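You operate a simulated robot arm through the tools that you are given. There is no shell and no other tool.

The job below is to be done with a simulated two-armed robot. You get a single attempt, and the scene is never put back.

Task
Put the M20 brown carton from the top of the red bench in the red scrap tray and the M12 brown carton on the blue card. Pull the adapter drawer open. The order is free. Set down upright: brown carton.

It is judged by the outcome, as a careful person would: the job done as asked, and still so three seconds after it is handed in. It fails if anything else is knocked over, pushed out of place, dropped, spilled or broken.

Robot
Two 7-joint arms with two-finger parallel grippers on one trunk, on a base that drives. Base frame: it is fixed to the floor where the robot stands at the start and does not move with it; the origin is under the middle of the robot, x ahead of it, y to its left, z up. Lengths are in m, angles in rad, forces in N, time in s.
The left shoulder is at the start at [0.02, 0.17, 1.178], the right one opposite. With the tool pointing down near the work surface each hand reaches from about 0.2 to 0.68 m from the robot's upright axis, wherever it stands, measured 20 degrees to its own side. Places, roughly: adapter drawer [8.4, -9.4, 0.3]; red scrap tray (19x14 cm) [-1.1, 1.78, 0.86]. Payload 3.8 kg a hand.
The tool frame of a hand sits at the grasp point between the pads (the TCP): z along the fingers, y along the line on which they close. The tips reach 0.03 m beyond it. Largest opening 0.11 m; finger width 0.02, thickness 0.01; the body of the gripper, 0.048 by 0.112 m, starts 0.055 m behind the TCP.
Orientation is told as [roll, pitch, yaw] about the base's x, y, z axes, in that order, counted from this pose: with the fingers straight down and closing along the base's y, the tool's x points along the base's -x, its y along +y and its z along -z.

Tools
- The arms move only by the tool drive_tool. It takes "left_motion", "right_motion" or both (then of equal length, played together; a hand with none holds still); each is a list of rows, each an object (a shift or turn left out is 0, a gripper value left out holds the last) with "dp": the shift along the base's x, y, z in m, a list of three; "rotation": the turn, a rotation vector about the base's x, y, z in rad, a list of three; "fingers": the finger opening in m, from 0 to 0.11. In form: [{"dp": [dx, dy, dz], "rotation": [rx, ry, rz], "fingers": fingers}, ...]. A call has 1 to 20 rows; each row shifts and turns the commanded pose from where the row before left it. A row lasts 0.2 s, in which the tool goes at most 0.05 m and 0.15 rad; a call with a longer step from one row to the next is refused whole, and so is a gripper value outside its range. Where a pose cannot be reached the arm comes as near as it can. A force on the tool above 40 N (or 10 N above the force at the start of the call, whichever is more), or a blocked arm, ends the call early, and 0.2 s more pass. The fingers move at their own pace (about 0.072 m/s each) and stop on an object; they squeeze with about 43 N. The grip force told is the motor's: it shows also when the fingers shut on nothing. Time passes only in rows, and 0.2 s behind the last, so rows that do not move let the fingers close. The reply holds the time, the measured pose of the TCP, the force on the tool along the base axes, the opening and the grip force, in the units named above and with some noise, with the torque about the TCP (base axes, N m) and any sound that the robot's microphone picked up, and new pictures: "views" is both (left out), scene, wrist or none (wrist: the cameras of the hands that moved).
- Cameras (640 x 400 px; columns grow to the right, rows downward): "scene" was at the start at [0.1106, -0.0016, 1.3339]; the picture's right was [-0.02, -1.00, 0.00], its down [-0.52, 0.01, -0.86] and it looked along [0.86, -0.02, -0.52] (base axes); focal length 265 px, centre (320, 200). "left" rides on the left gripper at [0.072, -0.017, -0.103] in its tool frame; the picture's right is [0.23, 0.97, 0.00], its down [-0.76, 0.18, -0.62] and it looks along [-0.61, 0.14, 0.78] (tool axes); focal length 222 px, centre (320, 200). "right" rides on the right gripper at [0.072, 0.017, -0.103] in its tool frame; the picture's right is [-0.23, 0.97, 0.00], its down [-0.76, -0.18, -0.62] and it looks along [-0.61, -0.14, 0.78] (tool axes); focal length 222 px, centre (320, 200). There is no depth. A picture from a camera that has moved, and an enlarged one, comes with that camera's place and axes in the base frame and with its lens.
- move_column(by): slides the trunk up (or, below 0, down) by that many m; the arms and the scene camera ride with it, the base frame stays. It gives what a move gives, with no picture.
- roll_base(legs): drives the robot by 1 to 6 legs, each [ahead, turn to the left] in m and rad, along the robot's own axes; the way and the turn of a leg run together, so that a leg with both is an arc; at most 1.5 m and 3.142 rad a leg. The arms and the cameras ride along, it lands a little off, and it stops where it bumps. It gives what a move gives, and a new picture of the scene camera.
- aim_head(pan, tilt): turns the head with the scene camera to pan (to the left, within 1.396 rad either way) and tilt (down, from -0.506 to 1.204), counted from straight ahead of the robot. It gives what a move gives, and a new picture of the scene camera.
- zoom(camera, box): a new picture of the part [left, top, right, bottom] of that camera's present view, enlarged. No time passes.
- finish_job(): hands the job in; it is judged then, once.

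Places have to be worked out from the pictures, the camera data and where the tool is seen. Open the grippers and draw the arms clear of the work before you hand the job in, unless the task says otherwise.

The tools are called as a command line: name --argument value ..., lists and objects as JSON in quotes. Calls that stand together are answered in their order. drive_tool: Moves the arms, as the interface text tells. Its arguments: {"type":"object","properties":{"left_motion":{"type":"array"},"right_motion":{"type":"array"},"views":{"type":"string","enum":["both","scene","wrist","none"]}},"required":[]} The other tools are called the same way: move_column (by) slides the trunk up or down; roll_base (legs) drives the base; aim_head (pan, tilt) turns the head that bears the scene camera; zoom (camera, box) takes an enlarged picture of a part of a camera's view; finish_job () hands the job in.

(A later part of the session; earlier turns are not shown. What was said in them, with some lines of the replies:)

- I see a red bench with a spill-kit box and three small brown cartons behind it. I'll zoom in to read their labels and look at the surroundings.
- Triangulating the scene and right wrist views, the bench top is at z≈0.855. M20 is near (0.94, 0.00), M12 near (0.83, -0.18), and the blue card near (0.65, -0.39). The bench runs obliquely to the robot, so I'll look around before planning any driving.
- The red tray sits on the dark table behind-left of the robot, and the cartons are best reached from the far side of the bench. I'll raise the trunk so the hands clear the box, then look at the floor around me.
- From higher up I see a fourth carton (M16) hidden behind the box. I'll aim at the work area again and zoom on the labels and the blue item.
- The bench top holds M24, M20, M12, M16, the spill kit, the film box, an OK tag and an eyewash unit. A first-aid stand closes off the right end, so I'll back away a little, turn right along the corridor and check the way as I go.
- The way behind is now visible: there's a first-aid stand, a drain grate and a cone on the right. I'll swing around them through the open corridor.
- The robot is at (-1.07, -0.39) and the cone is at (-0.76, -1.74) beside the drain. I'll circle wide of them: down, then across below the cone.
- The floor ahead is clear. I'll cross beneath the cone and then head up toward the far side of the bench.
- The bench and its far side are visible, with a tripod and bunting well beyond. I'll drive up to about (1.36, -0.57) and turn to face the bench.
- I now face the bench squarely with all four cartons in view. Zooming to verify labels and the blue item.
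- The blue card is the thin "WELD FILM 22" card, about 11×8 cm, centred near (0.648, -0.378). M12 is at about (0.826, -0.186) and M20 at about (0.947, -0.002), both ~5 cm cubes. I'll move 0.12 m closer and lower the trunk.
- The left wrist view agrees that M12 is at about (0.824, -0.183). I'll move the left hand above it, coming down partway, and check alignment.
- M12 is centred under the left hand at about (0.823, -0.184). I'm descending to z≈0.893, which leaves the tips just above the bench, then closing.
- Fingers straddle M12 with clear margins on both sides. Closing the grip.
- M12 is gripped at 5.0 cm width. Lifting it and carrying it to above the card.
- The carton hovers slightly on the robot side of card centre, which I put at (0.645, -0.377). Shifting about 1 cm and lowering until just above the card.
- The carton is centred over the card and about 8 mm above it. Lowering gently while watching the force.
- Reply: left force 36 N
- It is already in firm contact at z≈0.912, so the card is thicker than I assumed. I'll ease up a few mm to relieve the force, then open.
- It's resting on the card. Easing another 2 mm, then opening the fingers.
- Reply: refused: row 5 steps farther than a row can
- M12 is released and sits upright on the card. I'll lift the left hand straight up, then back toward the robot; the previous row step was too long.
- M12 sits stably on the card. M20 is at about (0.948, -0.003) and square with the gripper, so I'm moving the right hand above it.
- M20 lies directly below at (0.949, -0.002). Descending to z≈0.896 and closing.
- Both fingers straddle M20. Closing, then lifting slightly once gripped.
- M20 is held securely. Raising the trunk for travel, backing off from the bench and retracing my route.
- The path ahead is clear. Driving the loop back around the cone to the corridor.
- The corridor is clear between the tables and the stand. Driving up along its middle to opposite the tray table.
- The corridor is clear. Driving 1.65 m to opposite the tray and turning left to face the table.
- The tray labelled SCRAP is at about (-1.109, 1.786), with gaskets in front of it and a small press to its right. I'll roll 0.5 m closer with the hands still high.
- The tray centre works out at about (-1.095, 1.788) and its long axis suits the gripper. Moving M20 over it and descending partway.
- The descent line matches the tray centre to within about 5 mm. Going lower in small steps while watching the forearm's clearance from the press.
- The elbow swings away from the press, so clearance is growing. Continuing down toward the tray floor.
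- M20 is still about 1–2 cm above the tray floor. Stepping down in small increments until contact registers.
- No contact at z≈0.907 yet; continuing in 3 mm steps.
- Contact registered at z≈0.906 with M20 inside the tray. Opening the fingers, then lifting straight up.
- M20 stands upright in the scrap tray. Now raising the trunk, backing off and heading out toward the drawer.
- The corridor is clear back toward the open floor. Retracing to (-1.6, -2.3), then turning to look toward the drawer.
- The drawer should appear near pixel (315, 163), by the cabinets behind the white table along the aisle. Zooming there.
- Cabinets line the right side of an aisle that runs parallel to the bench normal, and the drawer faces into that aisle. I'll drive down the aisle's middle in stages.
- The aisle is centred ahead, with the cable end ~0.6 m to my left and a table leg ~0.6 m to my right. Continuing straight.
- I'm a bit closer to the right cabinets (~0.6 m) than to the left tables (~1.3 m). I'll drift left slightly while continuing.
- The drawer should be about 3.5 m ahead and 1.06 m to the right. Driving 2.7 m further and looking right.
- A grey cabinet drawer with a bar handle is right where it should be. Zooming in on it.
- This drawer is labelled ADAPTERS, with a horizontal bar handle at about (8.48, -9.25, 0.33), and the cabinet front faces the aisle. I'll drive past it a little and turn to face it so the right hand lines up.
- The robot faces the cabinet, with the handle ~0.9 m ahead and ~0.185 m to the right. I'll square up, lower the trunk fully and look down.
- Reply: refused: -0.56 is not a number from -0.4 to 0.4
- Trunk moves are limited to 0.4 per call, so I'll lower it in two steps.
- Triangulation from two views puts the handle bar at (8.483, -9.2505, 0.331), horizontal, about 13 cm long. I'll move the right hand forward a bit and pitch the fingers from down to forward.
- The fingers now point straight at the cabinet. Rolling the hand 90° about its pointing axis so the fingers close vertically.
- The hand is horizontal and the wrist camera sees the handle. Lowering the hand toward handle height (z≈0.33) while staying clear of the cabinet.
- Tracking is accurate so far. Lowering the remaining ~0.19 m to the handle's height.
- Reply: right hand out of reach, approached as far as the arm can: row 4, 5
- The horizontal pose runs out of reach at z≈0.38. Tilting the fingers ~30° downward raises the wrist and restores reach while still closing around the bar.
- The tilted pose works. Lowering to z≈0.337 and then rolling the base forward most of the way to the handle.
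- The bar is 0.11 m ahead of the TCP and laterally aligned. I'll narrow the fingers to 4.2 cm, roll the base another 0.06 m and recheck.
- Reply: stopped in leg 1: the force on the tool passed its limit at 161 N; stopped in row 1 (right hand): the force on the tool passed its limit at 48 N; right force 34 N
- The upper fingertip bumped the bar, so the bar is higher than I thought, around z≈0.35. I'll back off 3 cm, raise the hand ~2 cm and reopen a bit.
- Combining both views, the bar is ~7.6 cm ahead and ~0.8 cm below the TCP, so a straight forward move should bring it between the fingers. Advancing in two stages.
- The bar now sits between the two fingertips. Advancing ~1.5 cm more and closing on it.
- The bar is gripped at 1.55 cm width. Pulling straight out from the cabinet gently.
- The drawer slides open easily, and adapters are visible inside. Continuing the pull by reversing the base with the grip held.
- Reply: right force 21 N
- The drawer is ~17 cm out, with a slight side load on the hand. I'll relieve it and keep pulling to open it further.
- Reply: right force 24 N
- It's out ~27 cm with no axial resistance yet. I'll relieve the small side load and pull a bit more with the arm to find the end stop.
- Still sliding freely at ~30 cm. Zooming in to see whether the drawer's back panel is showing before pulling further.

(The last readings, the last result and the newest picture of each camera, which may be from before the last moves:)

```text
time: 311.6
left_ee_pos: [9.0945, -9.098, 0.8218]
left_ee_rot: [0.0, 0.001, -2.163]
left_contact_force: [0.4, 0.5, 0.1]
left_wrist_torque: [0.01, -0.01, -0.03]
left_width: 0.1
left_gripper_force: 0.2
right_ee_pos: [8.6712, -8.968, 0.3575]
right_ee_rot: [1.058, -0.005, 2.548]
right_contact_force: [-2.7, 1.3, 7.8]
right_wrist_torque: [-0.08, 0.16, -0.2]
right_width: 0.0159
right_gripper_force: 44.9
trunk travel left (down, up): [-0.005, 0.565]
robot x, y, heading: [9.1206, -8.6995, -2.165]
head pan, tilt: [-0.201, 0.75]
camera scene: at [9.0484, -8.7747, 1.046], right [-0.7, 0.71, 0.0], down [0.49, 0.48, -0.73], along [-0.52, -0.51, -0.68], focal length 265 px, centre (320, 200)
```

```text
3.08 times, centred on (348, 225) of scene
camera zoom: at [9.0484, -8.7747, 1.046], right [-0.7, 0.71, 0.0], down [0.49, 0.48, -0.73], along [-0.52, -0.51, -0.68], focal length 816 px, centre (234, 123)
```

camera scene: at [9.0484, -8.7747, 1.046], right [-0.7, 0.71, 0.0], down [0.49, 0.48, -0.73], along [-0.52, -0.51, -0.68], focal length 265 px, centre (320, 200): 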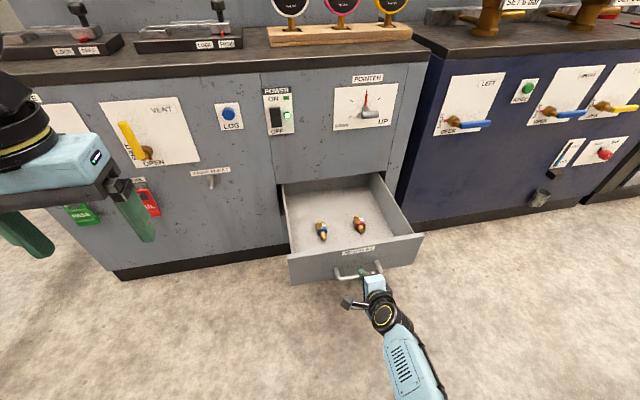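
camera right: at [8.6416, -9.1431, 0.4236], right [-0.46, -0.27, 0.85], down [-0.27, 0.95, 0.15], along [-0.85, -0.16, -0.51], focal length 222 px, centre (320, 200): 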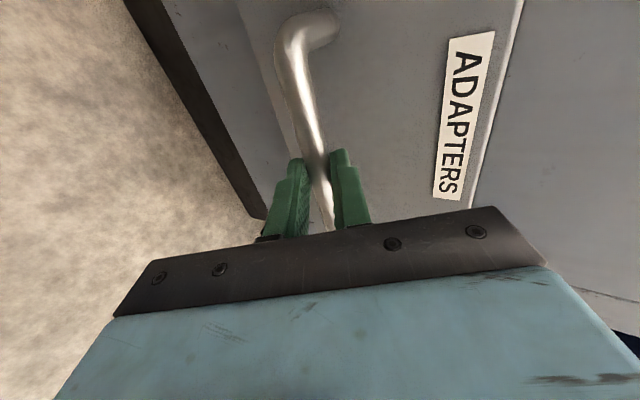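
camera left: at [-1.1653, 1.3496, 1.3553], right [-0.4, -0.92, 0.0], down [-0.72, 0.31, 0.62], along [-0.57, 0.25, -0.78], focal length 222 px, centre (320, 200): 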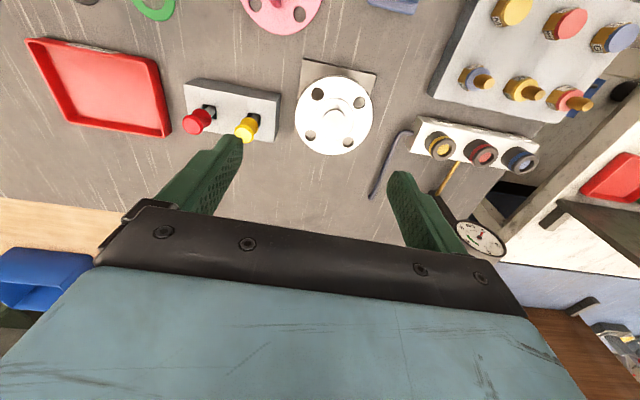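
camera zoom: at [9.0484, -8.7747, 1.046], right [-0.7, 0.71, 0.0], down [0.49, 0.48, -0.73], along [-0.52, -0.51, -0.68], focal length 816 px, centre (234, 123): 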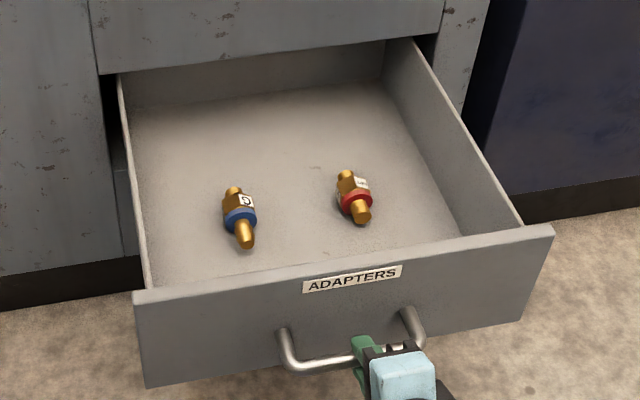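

The back panel is just inside the opening, so it's nearly full travel. One last gentle 2 cm pull to check for the stop.

drive_tool --right_motion '[{"dp": [0.0055, 0.0083, 0]}, {"dp": [0.0055, 0.0083, 0]}, {"dp": [0, 0, 0]}]' --views "scene"

```text
time: 312.4
left_ee_pos: [9.0934, -9.0983, 0.8198]
left_ee_rot: [0.0, 0.001, -2.162]
left_contact_force: [-0.6, 0.5, -0.5]
left_wrist_torque: [0.0, -0.03, -0.03]
left_width: 0.1001
left_gripper_force: 0.0
right_ee_pos: [8.6833, -8.9502, 0.3578]
right_ee_rot: [1.058, -0.001, 2.548]
right_contact_force: [-1.8, 2.6, 7.1]
right_wrist_torque: [0.14, 0.42, -0.71]
right_width: 0.0157
right_gripper_force: 44.1
trunk travel left (down, up): [-0.005, 0.565]
robot x, y, heading: [9.1161, -8.6976, -2.164]
head pan, tilt: [-0.201, 0.75]
camera scene: at [9.0484, -8.7748, 1.046], right [-0.7, 0.71, 0.0], down [0.49, 0.48, -0.73], along [-0.52, -0.51, -0.68], focal length 265 px, centre (320, 200)
```

scene: 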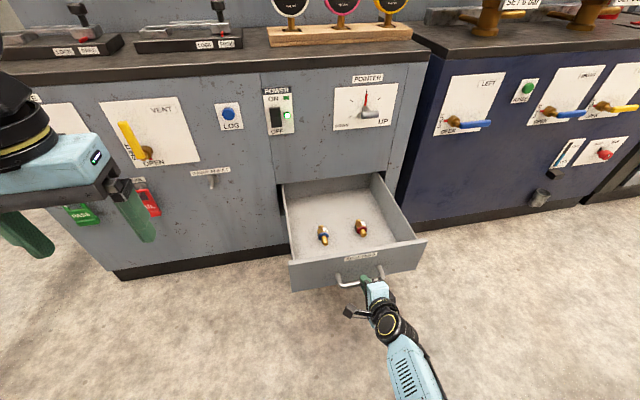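

The drawer is ~32 cm out, clearly open. Releasing the bar and withdrawing along the finger axis.

drive_tool --right_motion '[{"fingers": 0.055}, {"fingers": 0.055}, {"fingers": 0.055}, {"dp": [0.0048, 0.0072, 0.005], "fingers": 0.055}, {"dp": [0.0097, 0.0145, 0.0098], "fingers": 0.055}, {"dp": [0.0097, 0.0145, 0.0098], "fingers": 0.055}, {"dp": [0.0097, 0.0145, 0.0098], "fingers": 0.055}, {"dp": [0, 0, 0]}]'

zoom --camera "scene" --box '[260, 160, 436, 290]'

```text
time: 314.2
left_ee_pos: [9.0937, -9.0961, 0.821]
left_ee_rot: [0.0, 0.001, -2.163]
left_contact_force: [-0.1, 0.7, 0.3]
left_wrist_torque: [-0.01, 0.0, -0.04]
left_width: 0.0999
left_gripper_force: 0.0
right_ee_pos: [8.7194, -8.9031, 0.3915]
right_ee_rot: [1.055, -0.001, 2.546]
right_contact_force: [-0.9, -0.9, 0.6]
right_wrist_torque: [0.0, 0.0, 0.01]
right_width: 0.055
right_gripper_force: 0.1
trunk travel left (down, up): [-0.005, 0.565]
robot x, y, heading: [9.1188, -8.7002, -2.169]
head pan, tilt: [-0.201, 0.75]
camera scene: at [9.0481, -8.775, 1.0459], right [-0.7, 0.71, 0.0], down [0.49, 0.48, -0.73], along [-0.52, -0.51, -0.68], focal length 265 px, centre (320, 200)
camera right: at [8.8246, -8.8748, 0.4579], right [-0.46, -0.27, 0.85], down [-0.28, 0.95, 0.15], along [-0.85, -0.17, -0.51], focal length 222 px, centre (320, 200)
```

scene: 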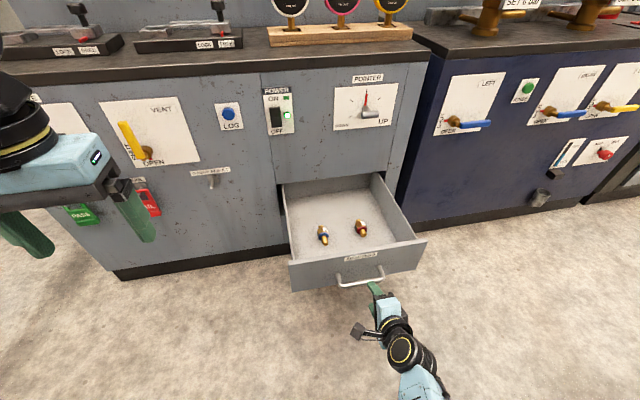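
right: 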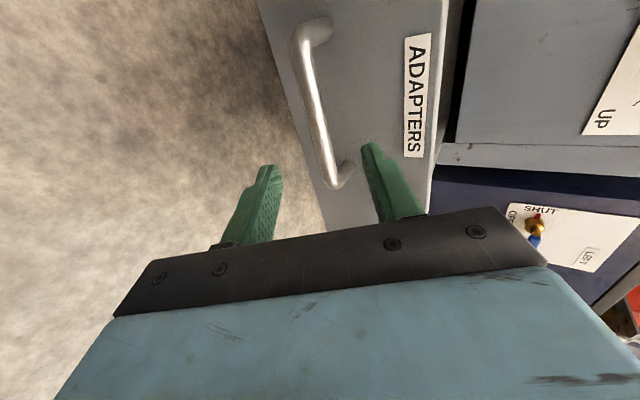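

```text
3.08 times, centred on (348, 225) of scene
camera zoom: at [9.0481, -8.775, 1.0459], right [-0.7, 0.71, 0.0], down [0.49, 0.48, -0.73], along [-0.52, -0.51, -0.68], focal length 816 px, centre (234, 123)
```

zoom: 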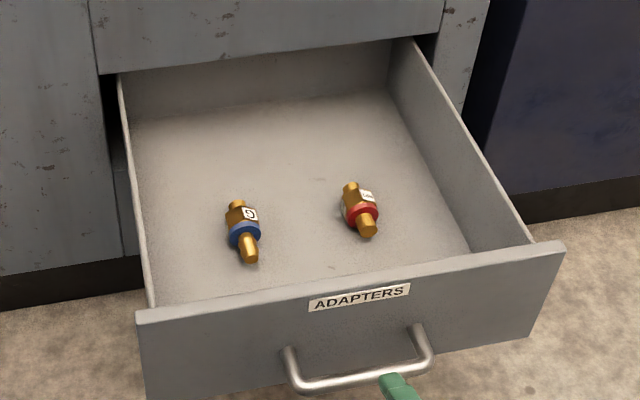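

The drawer stays open and the hand is clear. Backing the robot away a little before the final check.

roll_base --legs '[[-0.2, 0.0]]'

drive_tool --right_motion '[{"dp": [0, 0, 0.04]}, {"dp": [0, 0, 0.04]}, {"dp": [0, 0, 0.04]}, {"dp": [0, 0, 0.04]}, {"dp": [0, 0, 0.04]}, {"dp": [0, 0, 0.04], "fingers": 0.09}, {"dp": [0, 0, 0]}]' --views "scene"

```text
time: 315.8
left_ee_pos: [9.2054, -8.931, 0.8221]
left_ee_rot: [0.0, 0.002, -2.164]
left_contact_force: [0.4, 0.3, 0.8]
left_wrist_torque: [0.0, 0.01, 0.0]
left_width: 0.0998
left_gripper_force: 0.1
right_ee_pos: [8.8307, -8.7363, 0.3916]
right_ee_rot: [1.056, -0.002, 2.544]
right_contact_force: [0.5, 0.1, -0.1]
right_wrist_torque: [0.01, 0.03, 0.01]
right_width: 0.055
right_gripper_force: 0.0
trunk travel left (down, up): [-0.005, 0.565]
robot x, y, heading: [9.2312, -8.5358, -2.163]
head pan, tilt: [-0.201, 0.75]
camera scene: at [9.1601, -8.6084, 1.0459], right [-0.7, 0.71, 0.0], down [0.49, 0.48, -0.73], along [-0.52, -0.51, -0.68], focal length 265 px, centre (320, 200)
```

scene: 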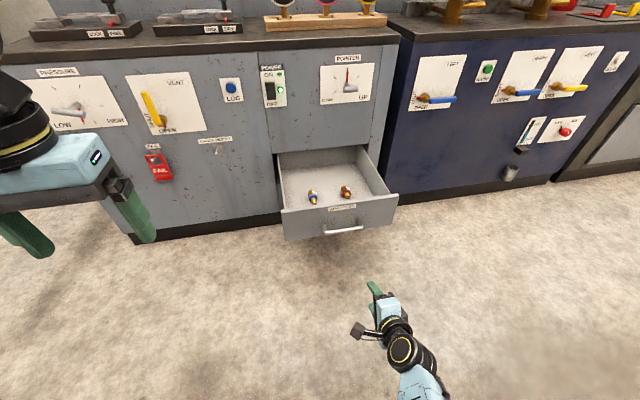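

```text
time: 317.4
left_ee_pos: [9.2037, -8.9196, 0.8279]
left_ee_rot: [0.01, -0.012, -2.164]
left_contact_force: [0.6, -0.5, -0.4]
left_wrist_torque: [0.03, 0.02, 0.0]
left_width: 0.1
left_gripper_force: 0.0
right_ee_pos: [8.8303, -8.7152, 0.6251]
right_ee_rot: [1.032, -0.02, 2.555]
right_contact_force: [0.8, 0.5, -0.5]
right_wrist_torque: [0.01, 0.03, 0.04]
right_width: 0.0899
right_gripper_force: 0.2
trunk travel left (down, up): [-0.005, 0.565]
robot x, y, heading: [9.2332, -8.5355, -2.164]
head pan, tilt: [-0.201, 0.75]
camera scene: at [9.1579, -8.5939, 1.0475], right [-0.7, 0.71, -0.01], down [0.49, 0.47, -0.74], along [-0.52, -0.52, -0.68], focal length 265 px, centre (320, 200)
```

scene: 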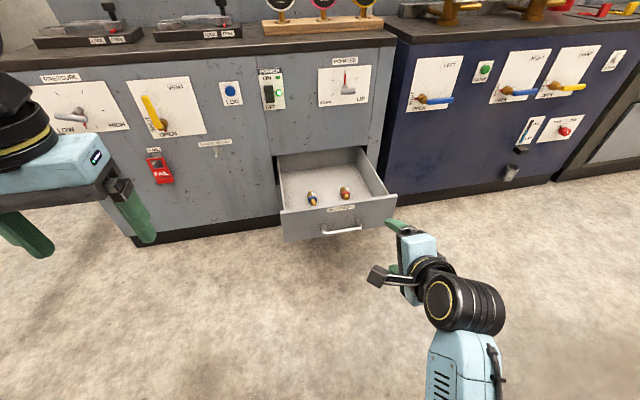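

The readings show the robot tilted very slightly (~0.015 rad), possibly the right elbow touching something. I'll look to the right before doing anything else.

aim_head --pan -0.9 --tilt 0.9

```text
time: 318.4
left_ee_pos: [9.203, -8.919, 0.8279]
left_ee_rot: [0.009, -0.011, -2.164]
left_contact_force: [-0.2, -0.5, -0.6]
left_wrist_torque: [0.04, -0.01, -0.01]
left_width: 0.0998
left_gripper_force: 0.0
right_ee_pos: [8.8305, -8.7154, 0.6242]
right_ee_rot: [1.034, -0.021, 2.555]
right_contact_force: [-0.8, 0.4, 0.3]
right_wrist_torque: [0.0, -0.02, 0.02]
right_width: 0.0901
right_gripper_force: 0.0
trunk travel left (down, up): [-0.005, 0.565]
robot x, y, heading: [9.2321, -8.5328, -2.163]
head pan, tilt: [-0.901, 0.901]
camera scene: at [9.1408, -8.5422, 1.0342], right [-0.08, 1.0, -0.02], down [0.78, 0.05, -0.62], along [-0.62, -0.06, -0.78], focal length 265 px, centre (320, 200)
```

scene: 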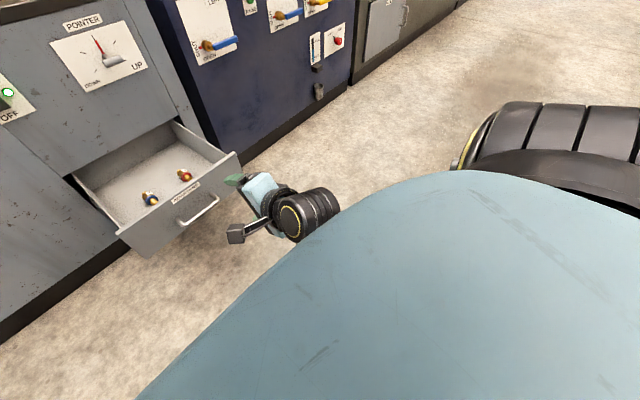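

Nothing external is touched; the folded forearm likely presses against the robot's own base. I'll undo part of that lift by lowering the hand and moving it sideways, away from the base.

drive_tool --right_motion '[{"dp": [0, 0, -0.04]}, {"dp": [0, 0, -0.04]}, {"dp": [0, 0, -0.04]}, {"dp": [0, 0, -0.04]}, {"dp": [0, 0, -0.04]}, {"dp": [0, 0, 0]}]' --views "scene"

```text
time: 319.8
left_ee_pos: [9.2061, -8.9298, 0.8212]
left_ee_rot: [-0.002, 0.001, -2.166]
left_contact_force: [1.3, -0.1, 0.8]
left_wrist_torque: [0.02, 0.01, -0.02]
left_width: 0.1
left_gripper_force: 0.0
right_ee_pos: [8.826, -8.7368, 0.4335]
right_ee_rot: [1.055, -0.003, 2.548]
right_contact_force: [-0.3, 0.3, -0.2]
right_wrist_torque: [0.02, -0.02, -0.04]
right_width: 0.0899
right_gripper_force: 0.0
trunk travel left (down, up): [-0.005, 0.565]
robot x, y, heading: [9.2292, -8.5312, -2.166]
head pan, tilt: [-0.901, 0.901]
camera scene: at [9.1439, -8.5561, 1.034], right [-0.08, 1.0, 0.0], down [0.78, 0.06, -0.62], along [-0.62, -0.05, -0.78], focal length 265 px, centre (320, 200)
```

scene: 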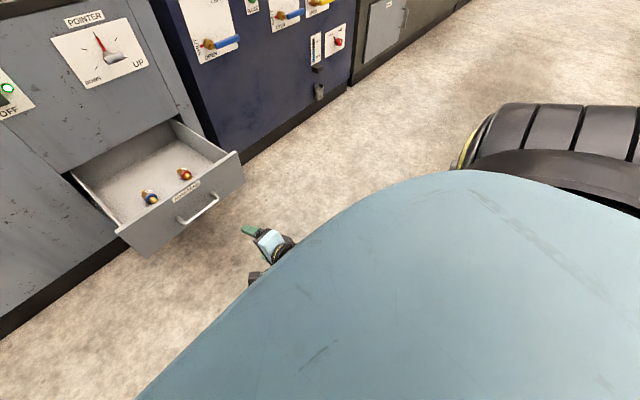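

The robot is level again, the drawer stays open with its adapters in place, and both grippers are open and clear. M12 is on the blue card and M20 is in the scrap tray, so I'm handing in.

finish_job

```text
The job is handed in.
```

I finished all three parts of the job and handed it in:

- **M20 carton:** it stands upright in the red scrap tray, roughly in the middle.
- **M12 carton:** it stands upright on the blue "WELD FILM 22" card. That was the only blue card I saw on the bench, so I took it to be the one you meant.
- **Adapter drawer:** it is pulled out about 32 cm. The two adapters inside are still there, though they slid slightly as it opened.

Two contacts happened along the way. On my first approach to the drawer, a fingertip hit the handle bar, with a force peak of 161 N. At the end, the robot tilted very slightly when I raised the right hand. I think its forearm was pressing on its own base, and it levelled out once I lowered the hand.

I saw nothing knocked over or damaged in either case. I checked each carton right after placing it, but did not go back to look again before handing in.
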